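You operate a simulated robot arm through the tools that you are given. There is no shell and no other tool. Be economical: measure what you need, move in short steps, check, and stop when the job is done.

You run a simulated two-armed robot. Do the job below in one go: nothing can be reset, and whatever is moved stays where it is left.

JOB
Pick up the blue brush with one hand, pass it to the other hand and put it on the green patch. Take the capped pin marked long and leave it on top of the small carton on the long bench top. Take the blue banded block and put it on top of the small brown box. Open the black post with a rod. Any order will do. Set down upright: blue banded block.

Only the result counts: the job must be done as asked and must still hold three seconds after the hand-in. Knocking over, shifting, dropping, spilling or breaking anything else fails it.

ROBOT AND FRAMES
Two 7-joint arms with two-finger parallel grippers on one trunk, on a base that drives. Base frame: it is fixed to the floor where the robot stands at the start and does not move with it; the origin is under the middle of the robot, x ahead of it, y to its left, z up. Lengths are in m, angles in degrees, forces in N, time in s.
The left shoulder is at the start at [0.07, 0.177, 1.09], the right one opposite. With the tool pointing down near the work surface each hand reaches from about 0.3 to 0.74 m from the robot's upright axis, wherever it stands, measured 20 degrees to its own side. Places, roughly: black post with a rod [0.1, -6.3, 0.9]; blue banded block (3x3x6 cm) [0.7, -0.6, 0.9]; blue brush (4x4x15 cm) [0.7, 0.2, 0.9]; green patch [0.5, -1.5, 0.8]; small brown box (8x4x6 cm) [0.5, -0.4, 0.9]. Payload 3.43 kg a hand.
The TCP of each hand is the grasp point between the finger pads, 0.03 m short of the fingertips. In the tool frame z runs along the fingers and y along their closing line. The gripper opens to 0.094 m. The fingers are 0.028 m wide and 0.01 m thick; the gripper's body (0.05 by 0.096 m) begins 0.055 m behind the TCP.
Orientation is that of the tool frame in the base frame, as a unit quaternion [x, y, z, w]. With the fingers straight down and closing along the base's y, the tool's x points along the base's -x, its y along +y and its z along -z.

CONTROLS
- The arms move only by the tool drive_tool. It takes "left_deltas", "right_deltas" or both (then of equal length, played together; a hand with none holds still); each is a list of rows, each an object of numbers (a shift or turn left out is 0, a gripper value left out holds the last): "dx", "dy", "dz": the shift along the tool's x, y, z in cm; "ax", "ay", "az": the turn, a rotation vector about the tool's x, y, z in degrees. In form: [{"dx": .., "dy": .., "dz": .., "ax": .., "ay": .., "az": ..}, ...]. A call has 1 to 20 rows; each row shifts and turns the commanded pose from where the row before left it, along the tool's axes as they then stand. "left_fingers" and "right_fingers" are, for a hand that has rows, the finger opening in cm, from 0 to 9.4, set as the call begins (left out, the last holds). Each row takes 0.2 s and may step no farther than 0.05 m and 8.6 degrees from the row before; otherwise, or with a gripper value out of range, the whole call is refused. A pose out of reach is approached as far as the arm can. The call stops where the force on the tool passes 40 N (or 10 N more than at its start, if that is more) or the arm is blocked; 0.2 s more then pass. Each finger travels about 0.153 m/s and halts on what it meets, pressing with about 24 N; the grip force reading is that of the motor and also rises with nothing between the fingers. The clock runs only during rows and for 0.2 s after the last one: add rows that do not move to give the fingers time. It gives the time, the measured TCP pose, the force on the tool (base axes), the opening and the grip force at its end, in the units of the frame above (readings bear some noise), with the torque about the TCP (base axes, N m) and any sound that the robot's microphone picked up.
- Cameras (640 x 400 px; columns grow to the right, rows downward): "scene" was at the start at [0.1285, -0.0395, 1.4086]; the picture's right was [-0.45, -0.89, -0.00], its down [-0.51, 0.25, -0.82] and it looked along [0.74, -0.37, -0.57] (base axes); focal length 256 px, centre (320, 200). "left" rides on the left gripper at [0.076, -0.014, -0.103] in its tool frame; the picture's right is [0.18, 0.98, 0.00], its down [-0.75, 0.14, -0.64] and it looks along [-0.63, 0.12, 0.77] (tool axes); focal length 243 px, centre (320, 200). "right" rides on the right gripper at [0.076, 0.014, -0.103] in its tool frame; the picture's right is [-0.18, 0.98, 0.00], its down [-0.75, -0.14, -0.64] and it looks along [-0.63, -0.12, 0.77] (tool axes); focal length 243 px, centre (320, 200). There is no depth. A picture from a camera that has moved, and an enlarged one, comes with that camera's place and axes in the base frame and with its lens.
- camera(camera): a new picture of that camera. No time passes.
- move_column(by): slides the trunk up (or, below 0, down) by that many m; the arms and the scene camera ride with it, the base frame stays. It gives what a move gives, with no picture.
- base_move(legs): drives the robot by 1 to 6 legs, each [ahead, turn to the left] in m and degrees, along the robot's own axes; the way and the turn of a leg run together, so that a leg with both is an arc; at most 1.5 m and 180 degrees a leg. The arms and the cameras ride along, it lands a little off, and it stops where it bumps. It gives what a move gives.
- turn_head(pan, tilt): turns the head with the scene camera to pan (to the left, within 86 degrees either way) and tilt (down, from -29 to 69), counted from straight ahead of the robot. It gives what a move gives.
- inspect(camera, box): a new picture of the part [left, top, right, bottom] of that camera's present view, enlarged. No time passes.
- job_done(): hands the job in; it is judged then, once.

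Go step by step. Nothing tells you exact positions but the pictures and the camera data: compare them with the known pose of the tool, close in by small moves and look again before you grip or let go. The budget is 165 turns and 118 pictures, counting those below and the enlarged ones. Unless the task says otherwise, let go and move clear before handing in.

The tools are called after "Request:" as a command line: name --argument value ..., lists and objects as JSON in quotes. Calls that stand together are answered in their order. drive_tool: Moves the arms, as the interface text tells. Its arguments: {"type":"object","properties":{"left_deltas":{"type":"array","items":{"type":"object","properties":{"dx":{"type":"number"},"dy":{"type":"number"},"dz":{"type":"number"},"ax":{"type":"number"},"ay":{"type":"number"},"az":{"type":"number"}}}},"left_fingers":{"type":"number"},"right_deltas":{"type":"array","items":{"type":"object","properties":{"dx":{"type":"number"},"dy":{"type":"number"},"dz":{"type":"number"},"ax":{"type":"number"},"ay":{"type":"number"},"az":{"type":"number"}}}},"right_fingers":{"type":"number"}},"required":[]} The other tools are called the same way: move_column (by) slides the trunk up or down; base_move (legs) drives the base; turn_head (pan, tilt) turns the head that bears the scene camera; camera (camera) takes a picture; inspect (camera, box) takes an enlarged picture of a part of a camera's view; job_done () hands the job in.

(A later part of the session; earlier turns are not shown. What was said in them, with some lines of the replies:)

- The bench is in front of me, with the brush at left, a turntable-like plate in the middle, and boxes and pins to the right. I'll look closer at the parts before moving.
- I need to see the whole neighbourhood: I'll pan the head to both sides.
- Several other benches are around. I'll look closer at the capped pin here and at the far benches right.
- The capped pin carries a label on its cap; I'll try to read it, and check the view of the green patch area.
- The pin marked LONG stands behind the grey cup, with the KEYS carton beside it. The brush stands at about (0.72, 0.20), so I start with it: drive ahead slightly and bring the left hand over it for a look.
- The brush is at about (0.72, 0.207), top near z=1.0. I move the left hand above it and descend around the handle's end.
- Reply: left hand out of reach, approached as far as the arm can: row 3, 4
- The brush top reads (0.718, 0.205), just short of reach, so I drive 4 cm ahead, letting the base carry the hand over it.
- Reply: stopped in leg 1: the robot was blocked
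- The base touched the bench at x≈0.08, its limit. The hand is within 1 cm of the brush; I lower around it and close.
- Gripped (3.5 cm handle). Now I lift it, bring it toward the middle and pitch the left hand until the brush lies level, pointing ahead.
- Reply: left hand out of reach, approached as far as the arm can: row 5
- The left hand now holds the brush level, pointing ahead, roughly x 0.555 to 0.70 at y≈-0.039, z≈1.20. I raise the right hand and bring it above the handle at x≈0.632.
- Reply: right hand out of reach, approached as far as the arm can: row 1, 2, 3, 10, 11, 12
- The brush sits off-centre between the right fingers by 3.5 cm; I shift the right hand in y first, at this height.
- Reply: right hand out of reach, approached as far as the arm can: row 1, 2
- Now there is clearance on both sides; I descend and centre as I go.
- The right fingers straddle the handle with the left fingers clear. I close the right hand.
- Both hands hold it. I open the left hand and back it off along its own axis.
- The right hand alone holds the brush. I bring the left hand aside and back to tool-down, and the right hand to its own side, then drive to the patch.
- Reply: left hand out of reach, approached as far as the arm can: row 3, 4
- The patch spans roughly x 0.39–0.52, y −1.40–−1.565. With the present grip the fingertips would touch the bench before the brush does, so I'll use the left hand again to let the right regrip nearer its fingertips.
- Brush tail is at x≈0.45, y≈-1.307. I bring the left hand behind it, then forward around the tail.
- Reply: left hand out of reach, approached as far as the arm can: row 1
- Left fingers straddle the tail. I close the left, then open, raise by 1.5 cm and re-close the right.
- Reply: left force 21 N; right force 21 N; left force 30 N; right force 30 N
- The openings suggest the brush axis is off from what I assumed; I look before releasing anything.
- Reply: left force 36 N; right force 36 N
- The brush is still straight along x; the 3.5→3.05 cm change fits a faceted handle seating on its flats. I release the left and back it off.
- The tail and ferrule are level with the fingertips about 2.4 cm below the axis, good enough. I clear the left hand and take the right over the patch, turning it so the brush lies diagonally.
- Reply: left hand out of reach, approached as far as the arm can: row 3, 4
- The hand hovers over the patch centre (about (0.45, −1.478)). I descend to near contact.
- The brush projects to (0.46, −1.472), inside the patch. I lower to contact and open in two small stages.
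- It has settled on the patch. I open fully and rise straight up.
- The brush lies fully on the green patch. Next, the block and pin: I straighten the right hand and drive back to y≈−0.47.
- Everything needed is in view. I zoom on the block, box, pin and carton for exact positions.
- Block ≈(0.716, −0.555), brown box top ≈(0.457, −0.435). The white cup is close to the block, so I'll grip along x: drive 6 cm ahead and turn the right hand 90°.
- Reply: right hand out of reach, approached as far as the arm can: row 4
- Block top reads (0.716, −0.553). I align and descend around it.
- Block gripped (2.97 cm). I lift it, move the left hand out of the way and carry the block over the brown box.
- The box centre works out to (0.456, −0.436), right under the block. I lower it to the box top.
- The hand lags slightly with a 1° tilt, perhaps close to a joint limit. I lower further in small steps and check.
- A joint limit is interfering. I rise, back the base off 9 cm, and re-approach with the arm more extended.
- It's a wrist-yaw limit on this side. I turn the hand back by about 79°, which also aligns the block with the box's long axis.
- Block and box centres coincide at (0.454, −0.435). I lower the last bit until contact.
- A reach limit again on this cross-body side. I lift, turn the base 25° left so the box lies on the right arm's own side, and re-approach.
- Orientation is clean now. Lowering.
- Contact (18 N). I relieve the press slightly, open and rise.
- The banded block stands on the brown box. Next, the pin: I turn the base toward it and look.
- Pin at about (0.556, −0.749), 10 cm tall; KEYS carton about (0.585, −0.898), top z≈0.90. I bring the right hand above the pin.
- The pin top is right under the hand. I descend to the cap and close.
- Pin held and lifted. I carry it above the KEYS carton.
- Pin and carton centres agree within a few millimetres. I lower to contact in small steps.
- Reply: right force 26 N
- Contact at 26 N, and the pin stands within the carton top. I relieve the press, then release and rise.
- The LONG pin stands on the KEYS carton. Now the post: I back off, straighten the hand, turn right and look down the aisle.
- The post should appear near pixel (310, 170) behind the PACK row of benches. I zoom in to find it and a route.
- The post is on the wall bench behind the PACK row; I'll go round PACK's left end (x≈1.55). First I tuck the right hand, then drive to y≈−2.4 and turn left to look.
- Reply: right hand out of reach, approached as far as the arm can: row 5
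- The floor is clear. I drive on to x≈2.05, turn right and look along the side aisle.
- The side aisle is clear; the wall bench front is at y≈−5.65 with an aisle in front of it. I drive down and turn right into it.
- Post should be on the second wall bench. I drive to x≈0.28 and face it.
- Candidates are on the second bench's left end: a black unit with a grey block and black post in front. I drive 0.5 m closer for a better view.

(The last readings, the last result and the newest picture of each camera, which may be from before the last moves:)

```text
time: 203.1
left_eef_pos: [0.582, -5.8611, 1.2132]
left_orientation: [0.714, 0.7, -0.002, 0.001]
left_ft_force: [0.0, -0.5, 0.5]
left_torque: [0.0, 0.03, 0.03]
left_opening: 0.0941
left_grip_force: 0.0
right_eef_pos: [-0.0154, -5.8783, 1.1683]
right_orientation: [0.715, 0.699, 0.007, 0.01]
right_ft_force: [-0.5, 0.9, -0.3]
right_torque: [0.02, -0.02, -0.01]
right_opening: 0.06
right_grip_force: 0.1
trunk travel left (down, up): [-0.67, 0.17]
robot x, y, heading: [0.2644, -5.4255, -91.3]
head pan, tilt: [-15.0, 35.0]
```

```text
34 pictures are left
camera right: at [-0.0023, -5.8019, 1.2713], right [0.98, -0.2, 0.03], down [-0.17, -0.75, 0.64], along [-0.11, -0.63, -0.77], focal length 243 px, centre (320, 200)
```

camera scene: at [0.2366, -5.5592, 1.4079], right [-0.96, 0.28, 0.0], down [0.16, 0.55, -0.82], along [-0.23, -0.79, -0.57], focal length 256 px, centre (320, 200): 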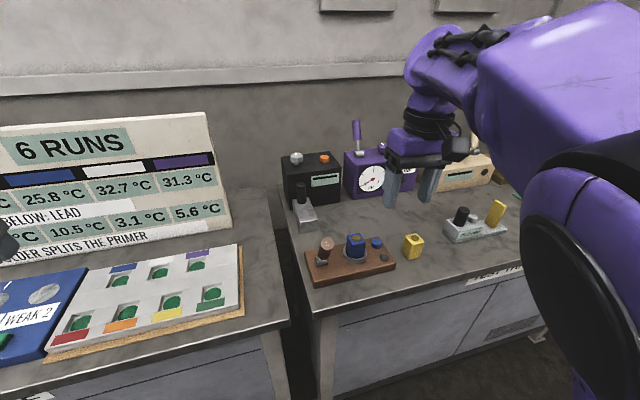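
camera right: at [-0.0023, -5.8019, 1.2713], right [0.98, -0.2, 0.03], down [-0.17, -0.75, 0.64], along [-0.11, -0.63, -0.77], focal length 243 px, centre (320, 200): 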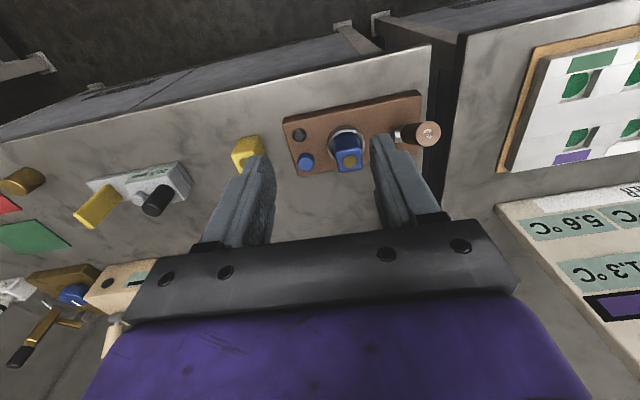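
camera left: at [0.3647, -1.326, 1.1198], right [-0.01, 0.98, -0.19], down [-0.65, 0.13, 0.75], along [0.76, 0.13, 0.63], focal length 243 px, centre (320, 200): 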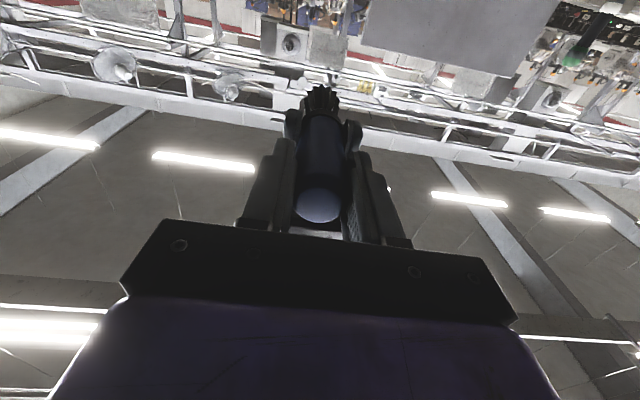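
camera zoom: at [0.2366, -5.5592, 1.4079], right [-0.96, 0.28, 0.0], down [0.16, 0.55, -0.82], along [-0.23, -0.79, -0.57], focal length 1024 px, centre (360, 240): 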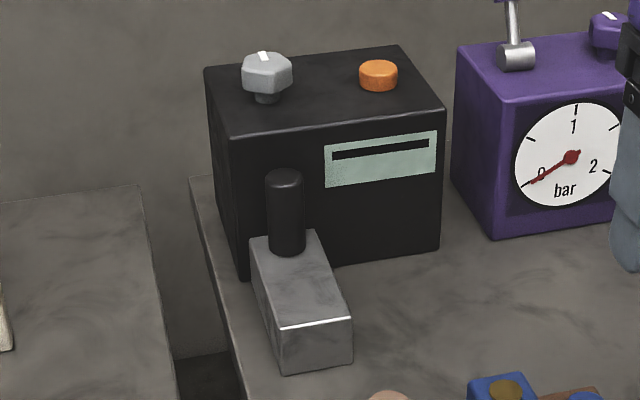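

The object at (0.095, −6.27) is the black upright on a grey bar. I bring the right hand's camera over it for a closer look at how it works.

Request:
drive_tool --right_deltas '[{"dy": 4, "dx": -2}, {"dy": 3.5, "dx": -3}, {"dy": 3, "dx": -4}, {"dx": -4}, {}]'

Request:
camera --camera "right"

Request:
turn_head --pan -12 --tilt 45

Request:
inspect --camera "scene" --box '[220, 60, 420, 200]'

```text
time: 204.3
left_eef_pos: [0.5826, -5.8599, 1.2123]
left_orientation: [0.714, 0.7, -0.002, 0.002]
left_ft_force: [-0.2, 0.2, -0.1]
left_torque: [-0.04, 0.01, 0.01]
left_opening: 0.094
left_grip_force: 0.0
right_eef_pos: [0.0853, -6.0096, 1.1739]
right_orientation: [0.715, 0.699, 0.008, 0.011]
right_ft_force: [0.0, 0.3, 0.4]
right_torque: [-0.02, -0.01, -0.02]
right_opening: 0.0601
right_grip_force: 0.1
trunk travel left (down, up): [-0.67, 0.17]
robot x, y, heading: [0.2589, -5.4244, -91.1]
head pan, tilt: [-15.0, 35.0]
```

```text
33 pictures are left
camera right: at [0.0985, -5.933, 1.2768], right [0.98, -0.2, 0.03], down [-0.17, -0.75, 0.64], along [-0.11, -0.63, -0.77], focal length 243 px, centre (320, 200)
```

right: 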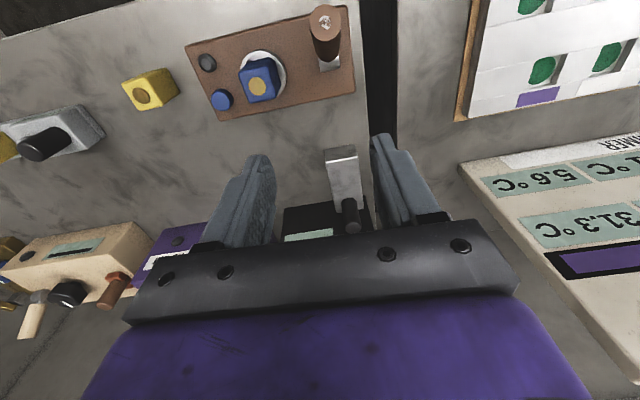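

```text
time: 205.0
left_eef_pos: [0.5817, -5.8614, 1.2118]
left_orientation: [0.714, 0.7, -0.003, 0.002]
left_ft_force: [-0.1, -1.1, -0.7]
left_torque: [0.01, 0.02, 0.02]
left_opening: 0.0941
left_grip_force: 0.1
right_eef_pos: [0.0853, -6.0104, 1.1728]
right_orientation: [0.714, 0.7, 0.007, 0.011]
right_ft_force: [-0.5, -0.4, -0.6]
right_torque: [-0.02, -0.03, 0.02]
right_opening: 0.0599
right_grip_force: 0.1
trunk travel left (down, up): [-0.67, 0.17]
robot x, y, heading: [0.2615, -5.4251, -91.0]
head pan, tilt: [-12.0, 45.0]
```

```text
2.86 times, centred on (320, 130) of scene
camera zoom: at [0.2426, -5.5535, 1.3931], right [-0.97, 0.23, 0.0], down [0.16, 0.69, -0.71], along [-0.16, -0.69, -0.71], focal length 732 px, centre (320, 400)
```

zoom: 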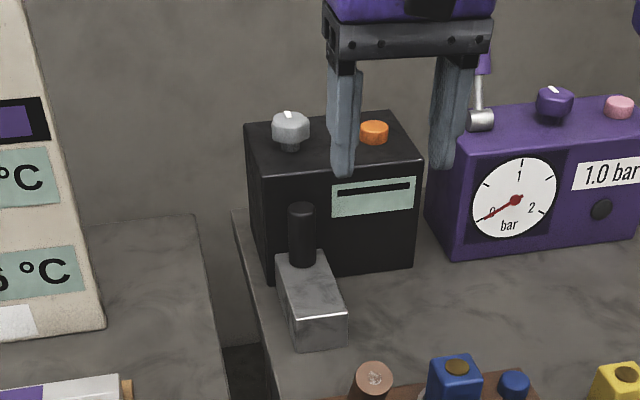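

Request:
inspect --camera "right" --box '[270, 130, 400, 245]'

Request:
inspect --camera "scene" --box '[295, 120, 345, 190]'

```text
3.48 times, centred on (335, 188) of right
camera zoom: at [0.0987, -5.9343, 1.2762], right [0.98, -0.2, 0.03], down [-0.17, -0.75, 0.64], along [-0.11, -0.63, -0.77], focal length 844 px, centre (268, 244)
```

zoom: 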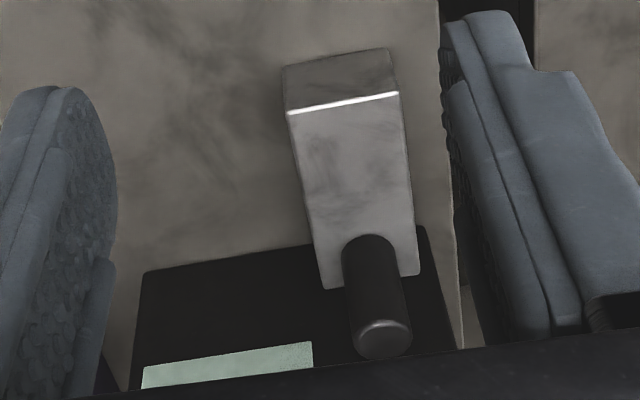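

```text
5.71 times, centred on (320, 155) of scene
camera zoom: at [0.2426, -5.5535, 1.3931], right [-0.97, 0.23, 0.0], down [0.16, 0.69, -0.71], along [-0.16, -0.69, -0.71], focal length 1463 px, centre (320, 457)
```

zoom: 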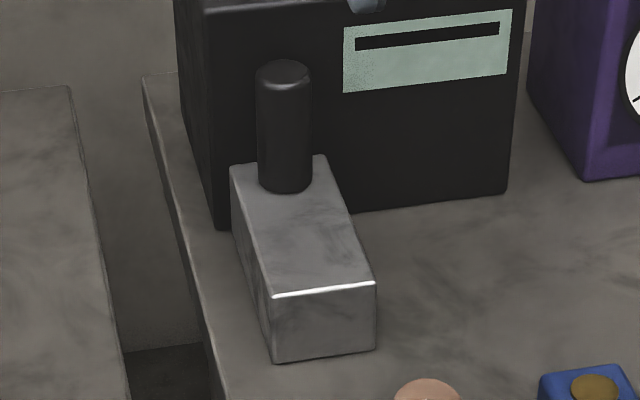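

It's a black upright on a metal bar, about (0.10, −6.27), z 0.89–0.964, right against the black unit; the likely motion is toward me. I draw the left hand back, drive up to the bench and bring the right hand above the post.

Request:
drive_tool --left_deltas '[{"dx": 3}, {"dx": 3}, {}]'

Request:
base_move --legs '[[0.15, 0]]'

Request:
camera --camera "right"

```text
time: 205.8
left_eef_pos: [0.5814, -5.7991, 1.2107]
left_orientation: [0.714, 0.7, -0.001, 0.002]
left_ft_force: [-0.5, -0.3, 0.1]
left_torque: [0.04, -0.03, 0.03]
left_opening: 0.0938
left_grip_force: 0.1
right_eef_pos: [0.0848, -6.011, 1.1714]
right_orientation: [0.714, 0.7, 0.009, 0.01]
right_ft_force: [0.6, -0.3, -0.7]
right_torque: [0.0, 0.0, 0.01]
right_opening: 0.06
right_grip_force: 0.0
trunk travel left (down, up): [-0.67, 0.17]
robot x, y, heading: [0.2632, -5.4193, -90.9]
head pan, tilt: [-12.0, 45.0]
```

```text
time: 207.2
left_eef_pos: [0.5801, -5.9487, 1.2112]
left_orientation: [0.715, 0.699, -0.003, 0.002]
left_ft_force: [0.7, 1.2, 0.2]
left_torque: [-0.01, -0.01, -0.02]
left_opening: 0.0941
left_grip_force: 0.1
right_eef_pos: [0.0833, -6.1589, 1.1741]
right_orientation: [0.715, 0.699, 0.008, 0.011]
right_ft_force: [-0.1, -0.4, 0.0]
right_torque: [-0.02, 0.0, 0.0]
right_opening: 0.06
right_grip_force: 0.0
trunk travel left (down, up): [-0.67, 0.17]
robot x, y, heading: [0.258, -5.5781, -91.1]
head pan, tilt: [-12.0, 45.0]
```

```text
29 pictures are left
camera right: at [0.0955, -6.0827, 1.277], right [0.98, -0.2, 0.03], down [-0.17, -0.75, 0.64], along [-0.11, -0.63, -0.77], focal length 243 px, centre (320, 200)
```

right: 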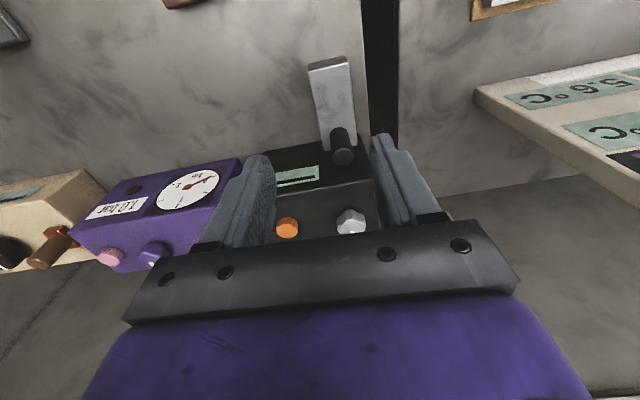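

Request:
drive_tool --right_deltas '[{"dx": -3.4, "dz": 3, "dy": 0.4}, {"dx": -3.4, "dz": 3, "dy": 0.4}, {"dx": -3.4, "dz": 3, "dy": 0.4}, {}]'

Request:
camera --camera "right"

```text
time: 208.2
left_eef_pos: [0.5795, -5.9491, 1.2105]
left_orientation: [0.714, 0.7, -0.002, 0.001]
left_ft_force: [-0.4, 0.7, 0.0]
left_torque: [-0.03, 0.02, 0.01]
left_opening: 0.0941
left_grip_force: 0.0
right_eef_pos: [0.0731, -6.2372, 1.0853]
right_orientation: [0.715, 0.699, 0.007, 0.011]
right_ft_force: [-0.1, 0.3, 0.1]
right_torque: [-0.01, 0.01, -0.02]
right_opening: 0.0598
right_grip_force: 0.0
right hand out of reach, approached as far as the arm can: row 2, 3
trunk travel left (down, up): [-0.67, 0.17]
robot x, y, heading: [0.2586, -5.5744, -91.0]
head pan, tilt: [-12.0, 45.0]
```

```text
28 pictures are left
camera right: at [0.0866, -6.1601, 1.1889], right [0.98, -0.21, 0.03], down [-0.17, -0.75, 0.64], along [-0.11, -0.63, -0.77], focal length 243 px, centre (320, 200)
```

right: 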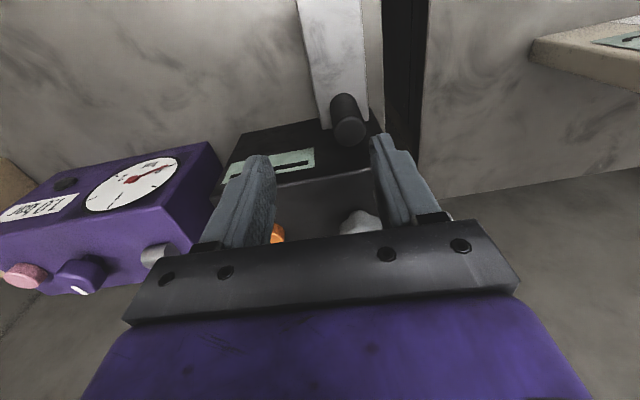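

Request:
drive_tool --right_deltas '[{"dz": 3, "dy": 1}, {"dz": 2.5, "dy": 1}, {"dx": -1.2, "dy": 0.3}, {"dx": -1.2}, {}]'

Request:
camera --camera "right"

```text
time: 209.3
left_eef_pos: [0.5792, -5.9489, 1.2101]
left_orientation: [0.714, 0.7, -0.003, 0.002]
left_ft_force: [-0.4, -0.1, 0.2]
left_torque: [0.01, -0.03, 0.01]
left_opening: 0.0941
left_grip_force: 0.0
right_eef_pos: [0.0934, -6.2477, 1.0309]
right_orientation: [0.715, 0.699, 0.007, 0.01]
right_ft_force: [0.0, 0.7, 0.6]
right_torque: [-0.01, 0.0, -0.02]
right_opening: 0.0603
right_grip_force: 0.1
right hand out of reach, approached as far as the arm can: row 1, 2, 3, 4
trunk travel left (down, up): [-0.67, 0.17]
robot x, y, heading: [0.2585, -5.5732, -91.0]
head pan, tilt: [-12.0, 45.0]
```

```text
27 pictures are left
camera right: at [0.1062, -6.1723, 1.1344], right [0.98, -0.2, 0.03], down [-0.17, -0.75, 0.64], along [-0.11, -0.63, -0.77], focal length 243 px, centre (320, 200)
```

right: 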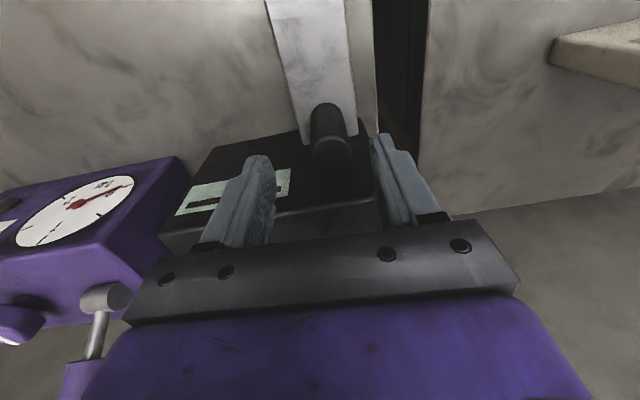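

Request:
drive_tool --right_deltas '[{"dz": 2.5, "dy": 0.4}, {"dz": 2.5}, {"dz": 2, "dx": -0.7}, {"dz": 1, "dx": -0.7}, {}]'

Request:
camera --camera "right"

```text
time: 210.6
left_eef_pos: [0.5787, -5.9498, 1.2113]
left_orientation: [0.714, 0.7, -0.001, 0.001]
left_ft_force: [-0.2, -0.6, 0.6]
left_torque: [0.01, 0.02, 0.02]
left_opening: 0.094
left_grip_force: 0.1
right_eef_pos: [0.0989, -6.2596, 0.9605]
right_orientation: [0.715, 0.699, 0.008, 0.011]
right_ft_force: [0.2, 0.3, 0.4]
right_torque: [0.04, -0.02, 0.01]
right_opening: 0.0601
right_grip_force: 0.0
right hand out of reach, approached as far as the arm can: row 1, 2, 4
trunk travel left (down, up): [-0.67, 0.17]
robot x, y, heading: [0.2596, -5.5766, -91.0]
head pan, tilt: [-12.0, 45.0]
```

```text
26 pictures are left
camera right: at [0.1114, -6.1832, 1.0643], right [0.98, -0.2, 0.03], down [-0.17, -0.75, 0.64], along [-0.11, -0.63, -0.77], focal length 243 px, centre (320, 200)
```

right: 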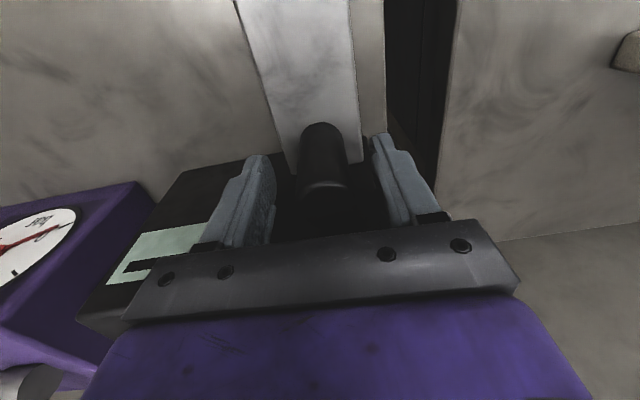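

The fingers straddle the post. I close on it.

Request:
drive_tool --right_deltas '[{"dz": 0.7}, {}]'

Request:
drive_tool --right_deltas '[{}, {}, {}]' --right_fingers 0

Request:
drive_tool --right_deltas '[{"dx": 0.5}, {"dx": 0.5}, {}]'

```text
time: 211.2
left_eef_pos: [0.579, -5.9491, 1.2121]
left_orientation: [0.715, 0.699, -0.002, 0.0]
left_ft_force: [-1.1, 0.2, -0.3]
left_torque: [0.04, 0.02, 0.0]
left_opening: 0.0939
left_grip_force: 0.1
right_eef_pos: [0.0977, -6.259, 0.9533]
right_orientation: [0.714, 0.7, 0.008, 0.011]
right_ft_force: [0.3, 0.0, 0.3]
right_torque: [0.0, 0.02, 0.01]
right_opening: 0.0601
right_grip_force: 0.1
trunk travel left (down, up): [-0.67, 0.17]
robot x, y, heading: [0.2627, -5.5721, -91.2]
head pan, tilt: [-12.0, 45.0]
```

```text
time: 211.9
left_eef_pos: [0.5809, -5.949, 1.2104]
left_orientation: [0.715, 0.7, -0.003, 0.001]
left_ft_force: [-0.3, 0.3, -0.4]
left_torque: [-0.01, -0.01, -0.02]
left_opening: 0.0941
left_grip_force: 0.1
right_eef_pos: [0.1003, -6.26, 0.9531]
right_orientation: [0.714, 0.7, 0.007, 0.009]
right_ft_force: [6.6, -0.4, -1.3]
right_torque: [-0.07, 2.45, 0.39]
right_opening: 0.0324
right_grip_force: 45.0
trunk travel left (down, up): [-0.67, 0.17]
robot x, y, heading: [0.2588, -5.5773, -91.3]
head pan, tilt: [-12.0, 45.0]
```

```text
time: 212.8
left_eef_pos: [0.5816, -5.9499, 1.2106]
left_orientation: [0.715, 0.699, -0.004, 0.001]
left_ft_force: [-0.3, -0.2, -1.2]
left_torque: [-0.01, 0.0, -0.01]
left_opening: 0.0939
left_grip_force: 0.0
right_eef_pos: [0.1004, -6.2498, 0.9542]
right_orientation: [0.715, 0.7, 0.007, 0.01]
right_ft_force: [6.8, -2.6, 1.1]
right_torque: [0.29, 1.95, 0.12]
right_opening: 0.0324
right_grip_force: 45.3
trunk travel left (down, up): [-0.67, 0.17]
robot x, y, heading: [0.2579, -5.5793, -91.1]
head pan, tilt: [-12.0, 45.0]
```

It yielded 1 cm toward me with barely 3 N. I check what moved before going on.

Request:
inspect --camera "scene" --box '[290, 130, 390, 230]'

Request:
inspect --camera "right" --box '[220, 0, 420, 240]'

```text
4.00 times, centred on (340, 180) of scene
camera zoom: at [0.2419, -5.7038, 1.3931], right [-0.97, 0.23, 0.0], down [0.16, 0.69, -0.71], along [-0.16, -0.69, -0.71], focal length 1024 px, centre (240, 280)
```

zoom: 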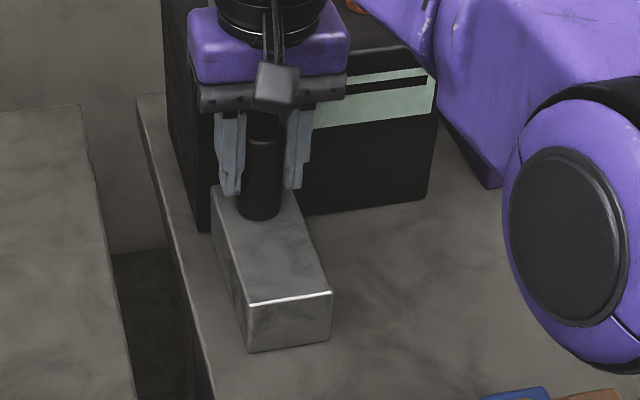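

```text
1.67 times, centred on (320, 120) of right
camera zoom: at [0.1133, -6.1734, 1.0572], right [0.98, -0.2, 0.02], down [-0.17, -0.75, 0.64], along [-0.11, -0.63, -0.77], focal length 404 px, centre (320, 333)
```

zoom: 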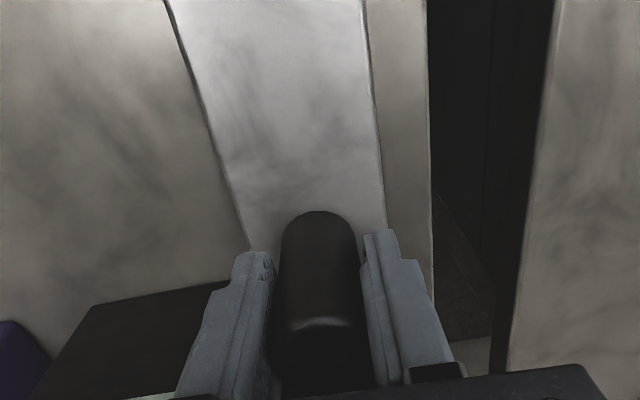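

The bar stayed put and the post's foot slid about 1 cm along it: it is a slider. I keep pulling toward the bar's front end until it stops.

Request:
drive_tool --right_deltas '[{"dx": 1}, {"dx": 1}, {"dx": 1}, {}]'

Request:
inspect --camera "scene" --box '[290, 130, 390, 230]'

```text
time: 213.8
left_eef_pos: [0.5816, -5.9481, 1.2106]
left_orientation: [0.715, 0.699, -0.004, 0.0]
left_ft_force: [0.2, -0.1, 0.7]
left_torque: [0.02, 0.0, 0.02]
left_opening: 0.0938
left_grip_force: 0.0
right_eef_pos: [0.0999, -6.2201, 0.9537]
right_orientation: [0.714, 0.7, 0.008, 0.01]
right_ft_force: [8.6, -1.1, -1.5]
right_torque: [-0.21, 2.07, 0.22]
right_opening: 0.0322
right_grip_force: 45.4
trunk travel left (down, up): [-0.67, 0.17]
robot x, y, heading: [0.2563, -5.5726, -90.9]
head pan, tilt: [-12.0, 45.0]
```

```text
4.00 times, centred on (340, 180) of scene
camera zoom: at [0.2424, -5.7039, 1.393], right [-0.97, 0.23, 0.0], down [0.16, 0.69, -0.71], along [-0.16, -0.69, -0.71], focal length 1024 px, centre (240, 280)
```

zoom: 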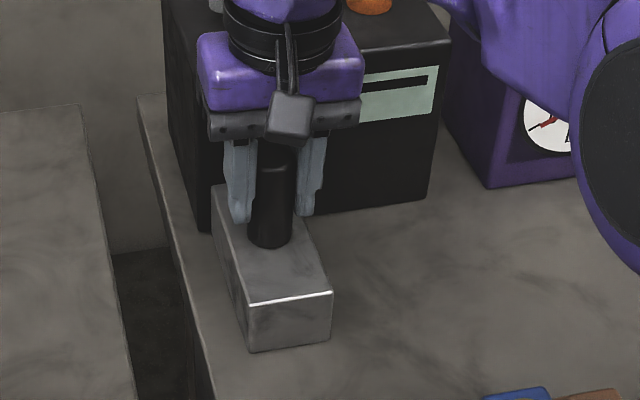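

It slides cleanly. I continue in short steps until resistance.

Request:
drive_tool --right_deltas '[{"dx": 0.8}, {"dx": 0.8}, {"dx": 0.6}, {}]'

Request:
drive_tool --right_deltas '[{"dx": 0.5}, {"dx": 0.5}, {"dx": 0.5}, {}]'

Request:
inspect --camera "scene" --box '[290, 130, 390, 230]'

```text
time: 214.8
left_eef_pos: [0.5804, -5.9509, 1.2102]
left_orientation: [0.714, 0.7, -0.002, 0.0]
left_ft_force: [-0.3, 1.0, 0.0]
left_torque: [0.01, -0.01, -0.02]
left_opening: 0.0942
left_grip_force: 0.0
right_eef_pos: [0.0999, -6.1975, 0.9533]
right_orientation: [0.714, 0.7, 0.007, 0.01]
right_ft_force: [6.7, -2.4, -2.3]
right_torque: [-0.35, 2.17, 0.24]
right_opening: 0.0324
right_grip_force: 44.7
trunk travel left (down, up): [-0.67, 0.17]
robot x, y, heading: [0.2584, -5.5735, -91.2]
head pan, tilt: [-12.0, 45.0]
```

```text
time: 215.8
left_eef_pos: [0.5812, -5.9496, 1.2097]
left_orientation: [0.714, 0.7, -0.002, 0.0]
left_ft_force: [-0.4, -0.3, 1.1]
left_torque: [-0.02, 0.02, -0.03]
left_opening: 0.0941
left_grip_force: 0.0
right_eef_pos: [0.1006, -6.1822, 0.9542]
right_orientation: [0.715, 0.699, 0.008, 0.009]
right_ft_force: [6.0, -1.9, -2.7]
right_torque: [0.18, 2.19, 0.15]
right_opening: 0.0323
right_grip_force: 45.1
trunk travel left (down, up): [-0.67, 0.17]
robot x, y, heading: [0.258, -5.5739, -90.9]
head pan, tilt: [-12.0, 45.0]
```

```text
4.00 times, centred on (340, 180) of scene
camera zoom: at [0.2415, -5.7044, 1.393], right [-0.97, 0.23, 0.0], down [0.16, 0.69, -0.71], along [-0.16, -0.69, -0.71], focal length 1024 px, centre (240, 280)
```

zoom: 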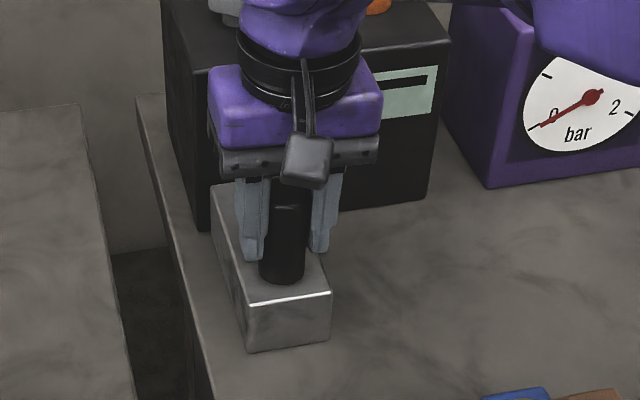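

Request:
drive_tool --right_deltas '[{"dx": 0.4}, {"dx": 0.4}, {"dx": 0.4}, {}]'

Request:
inspect --camera "scene" --box '[290, 130, 390, 230]'

```text
time: 216.8
left_eef_pos: [0.5813, -5.9506, 1.2092]
left_orientation: [0.715, 0.699, -0.002, 0.001]
left_ft_force: [-0.9, 0.0, -0.3]
left_torque: [0.02, 0.0, -0.03]
left_opening: 0.094
left_grip_force: 0.1
right_eef_pos: [0.1, -6.1708, 0.9538]
right_orientation: [0.714, 0.7, 0.007, 0.01]
right_ft_force: [4.8, -3.6, -2.1]
right_torque: [0.42, 2.12, 0.01]
right_opening: 0.0327
right_grip_force: 45.4
trunk travel left (down, up): [-0.67, 0.17]
robot x, y, heading: [0.2625, -5.5751, -91.1]
head pan, tilt: [-12.0, 45.0]
```

```text
4.00 times, centred on (340, 180) of scene
camera zoom: at [0.2416, -5.7049, 1.3929], right [-0.97, 0.23, 0.0], down [0.16, 0.69, -0.71], along [-0.16, -0.69, -0.71], focal length 1024 px, centre (240, 280)
```

zoom: 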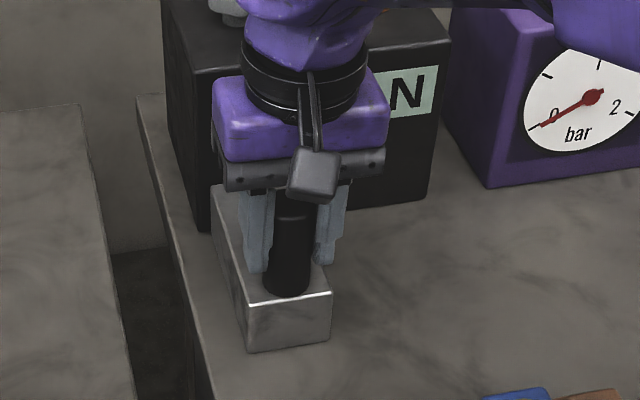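

The black unit's display changed and now ends in "N", presumably OPEN. I nudge slightly further for margin, then release and rise.

Request:
drive_tool --right_deltas '[{"dx": 0.3}, {}]'

Request:
drive_tool --right_deltas '[{}, {}, {}, {"dz": -2}, {"dz": -3}, {"dz": -4}, {"dz": -4}, {"dz": -4, "dx": 3}, {}]' --right_fingers 6

Request:
inspect --camera "scene" --box '[260, 90, 420, 230]'

```text
time: 217.3
left_eef_pos: [0.5796, -5.9524, 1.2089]
left_orientation: [0.714, 0.7, -0.002, 0.0]
left_ft_force: [-0.1, 0.0, 0.2]
left_torque: [-0.04, 0.02, 0.04]
left_opening: 0.0938
left_grip_force: 0.1
right_eef_pos: [0.1008, -6.17, 0.9537]
right_orientation: [0.714, 0.7, 0.008, 0.01]
right_ft_force: [3.2, -9.5, 0.1]
right_torque: [0.27, 2.27, 0.05]
right_opening: 0.0322
right_grip_force: 45.2
trunk travel left (down, up): [-0.67, 0.17]
robot x, y, heading: [0.26, -5.5719, -91.1]
head pan, tilt: [-12.0, 45.0]
```

```text
time: 219.3
left_eef_pos: [0.5782, -5.9509, 1.2115]
left_orientation: [0.715, 0.699, -0.002, 0.001]
left_ft_force: [0.5, -0.6, 0.2]
left_torque: [0.05, 0.0, -0.03]
left_opening: 0.0942
left_grip_force: 0.0
right_eef_pos: [0.0944, -6.1397, 1.1239]
right_orientation: [0.715, 0.699, 0.009, 0.01]
right_ft_force: [0.3, -0.7, 0.5]
right_torque: [0.03, 0.04, -0.03]
right_opening: 0.06
right_grip_force: 0.0
trunk travel left (down, up): [-0.67, 0.17]
robot x, y, heading: [0.259, -5.5729, -91.1]
head pan, tilt: [-12.0, 45.0]
```

```text
2.86 times, centred on (340, 160) of scene
camera zoom: at [0.2398, -5.7049, 1.3929], right [-0.97, 0.23, 0.0], down [0.16, 0.69, -0.71], along [-0.16, -0.69, -0.71], focal length 732 px, centre (263, 314)
```

zoom: 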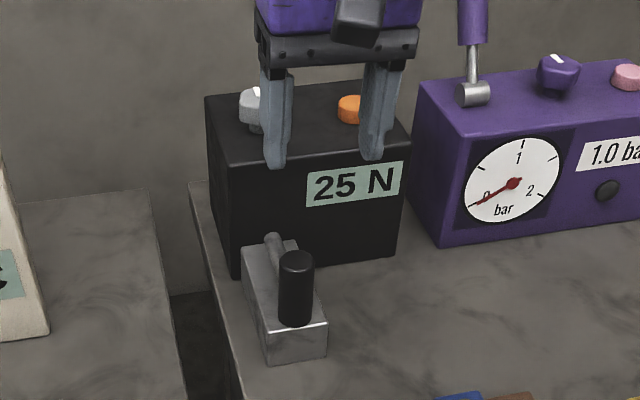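

The post with its rod is pulled fully out and the display reads 25 N. I back away a little and check that it stays.

Request:
base_move --legs '[[-0.2, 0]]'

Request:
inspect --camera "scene" --box '[240, 40, 420, 200]'

```text
time: 220.9
left_eef_pos: [0.5841, -5.7493, 1.21]
left_orientation: [0.714, 0.7, -0.002, 0.001]
left_ft_force: [0.5, 0.1, 0.4]
left_torque: [0.01, -0.01, 0.05]
left_opening: 0.0938
left_grip_force: 0.0
right_eef_pos: [0.1004, -5.9381, 1.1253]
right_orientation: [0.714, 0.7, 0.007, 0.01]
right_ft_force: [0.1, 0.4, 0.7]
right_torque: [-0.02, -0.02, 0.0]
right_opening: 0.0598
right_grip_force: 0.1
trunk travel left (down, up): [-0.67, 0.17]
robot x, y, heading: [0.2635, -5.375, -91.3]
head pan, tilt: [-12.0, 45.0]
```

```text
2.50 times, centred on (330, 120) of scene
camera zoom: at [0.2435, -5.504, 1.393], right [-0.97, 0.23, 0.0], down [0.16, 0.69, -0.71], along [-0.16, -0.69, -0.71], focal length 640 px, centre (295, 400)
```

zoom: 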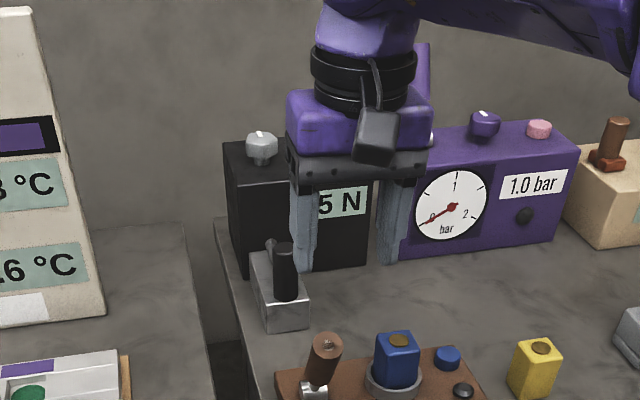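

The post stays open with the rod out, both hands are clear, and the other three items were seen in place when I left them. I hand in.

Request:
job_done

```text
The job is handed in.
```

I did all four parts and handed the job in; I don't have the judge's result.

- **Brush:** I picked it up with the left hand, passed it to the right, and laid it fully on the green patch.
- **Pin:** The one marked LONG stands upright on the KEYS carton. There was a second small carton, SHIMS, on the ledge at the back. I chose KEYS because it sits directly on the bench top.
- **Block:** The blue banded block stands upright on the small brown box.
- **Post:** I pulled the black post with its rod out to its stop. It stayed there after I let go, and the display now reads 25 N. How it opens wasn't given; I tried a gentle pull and it slid.

I saw nothing else knocked over or moved.
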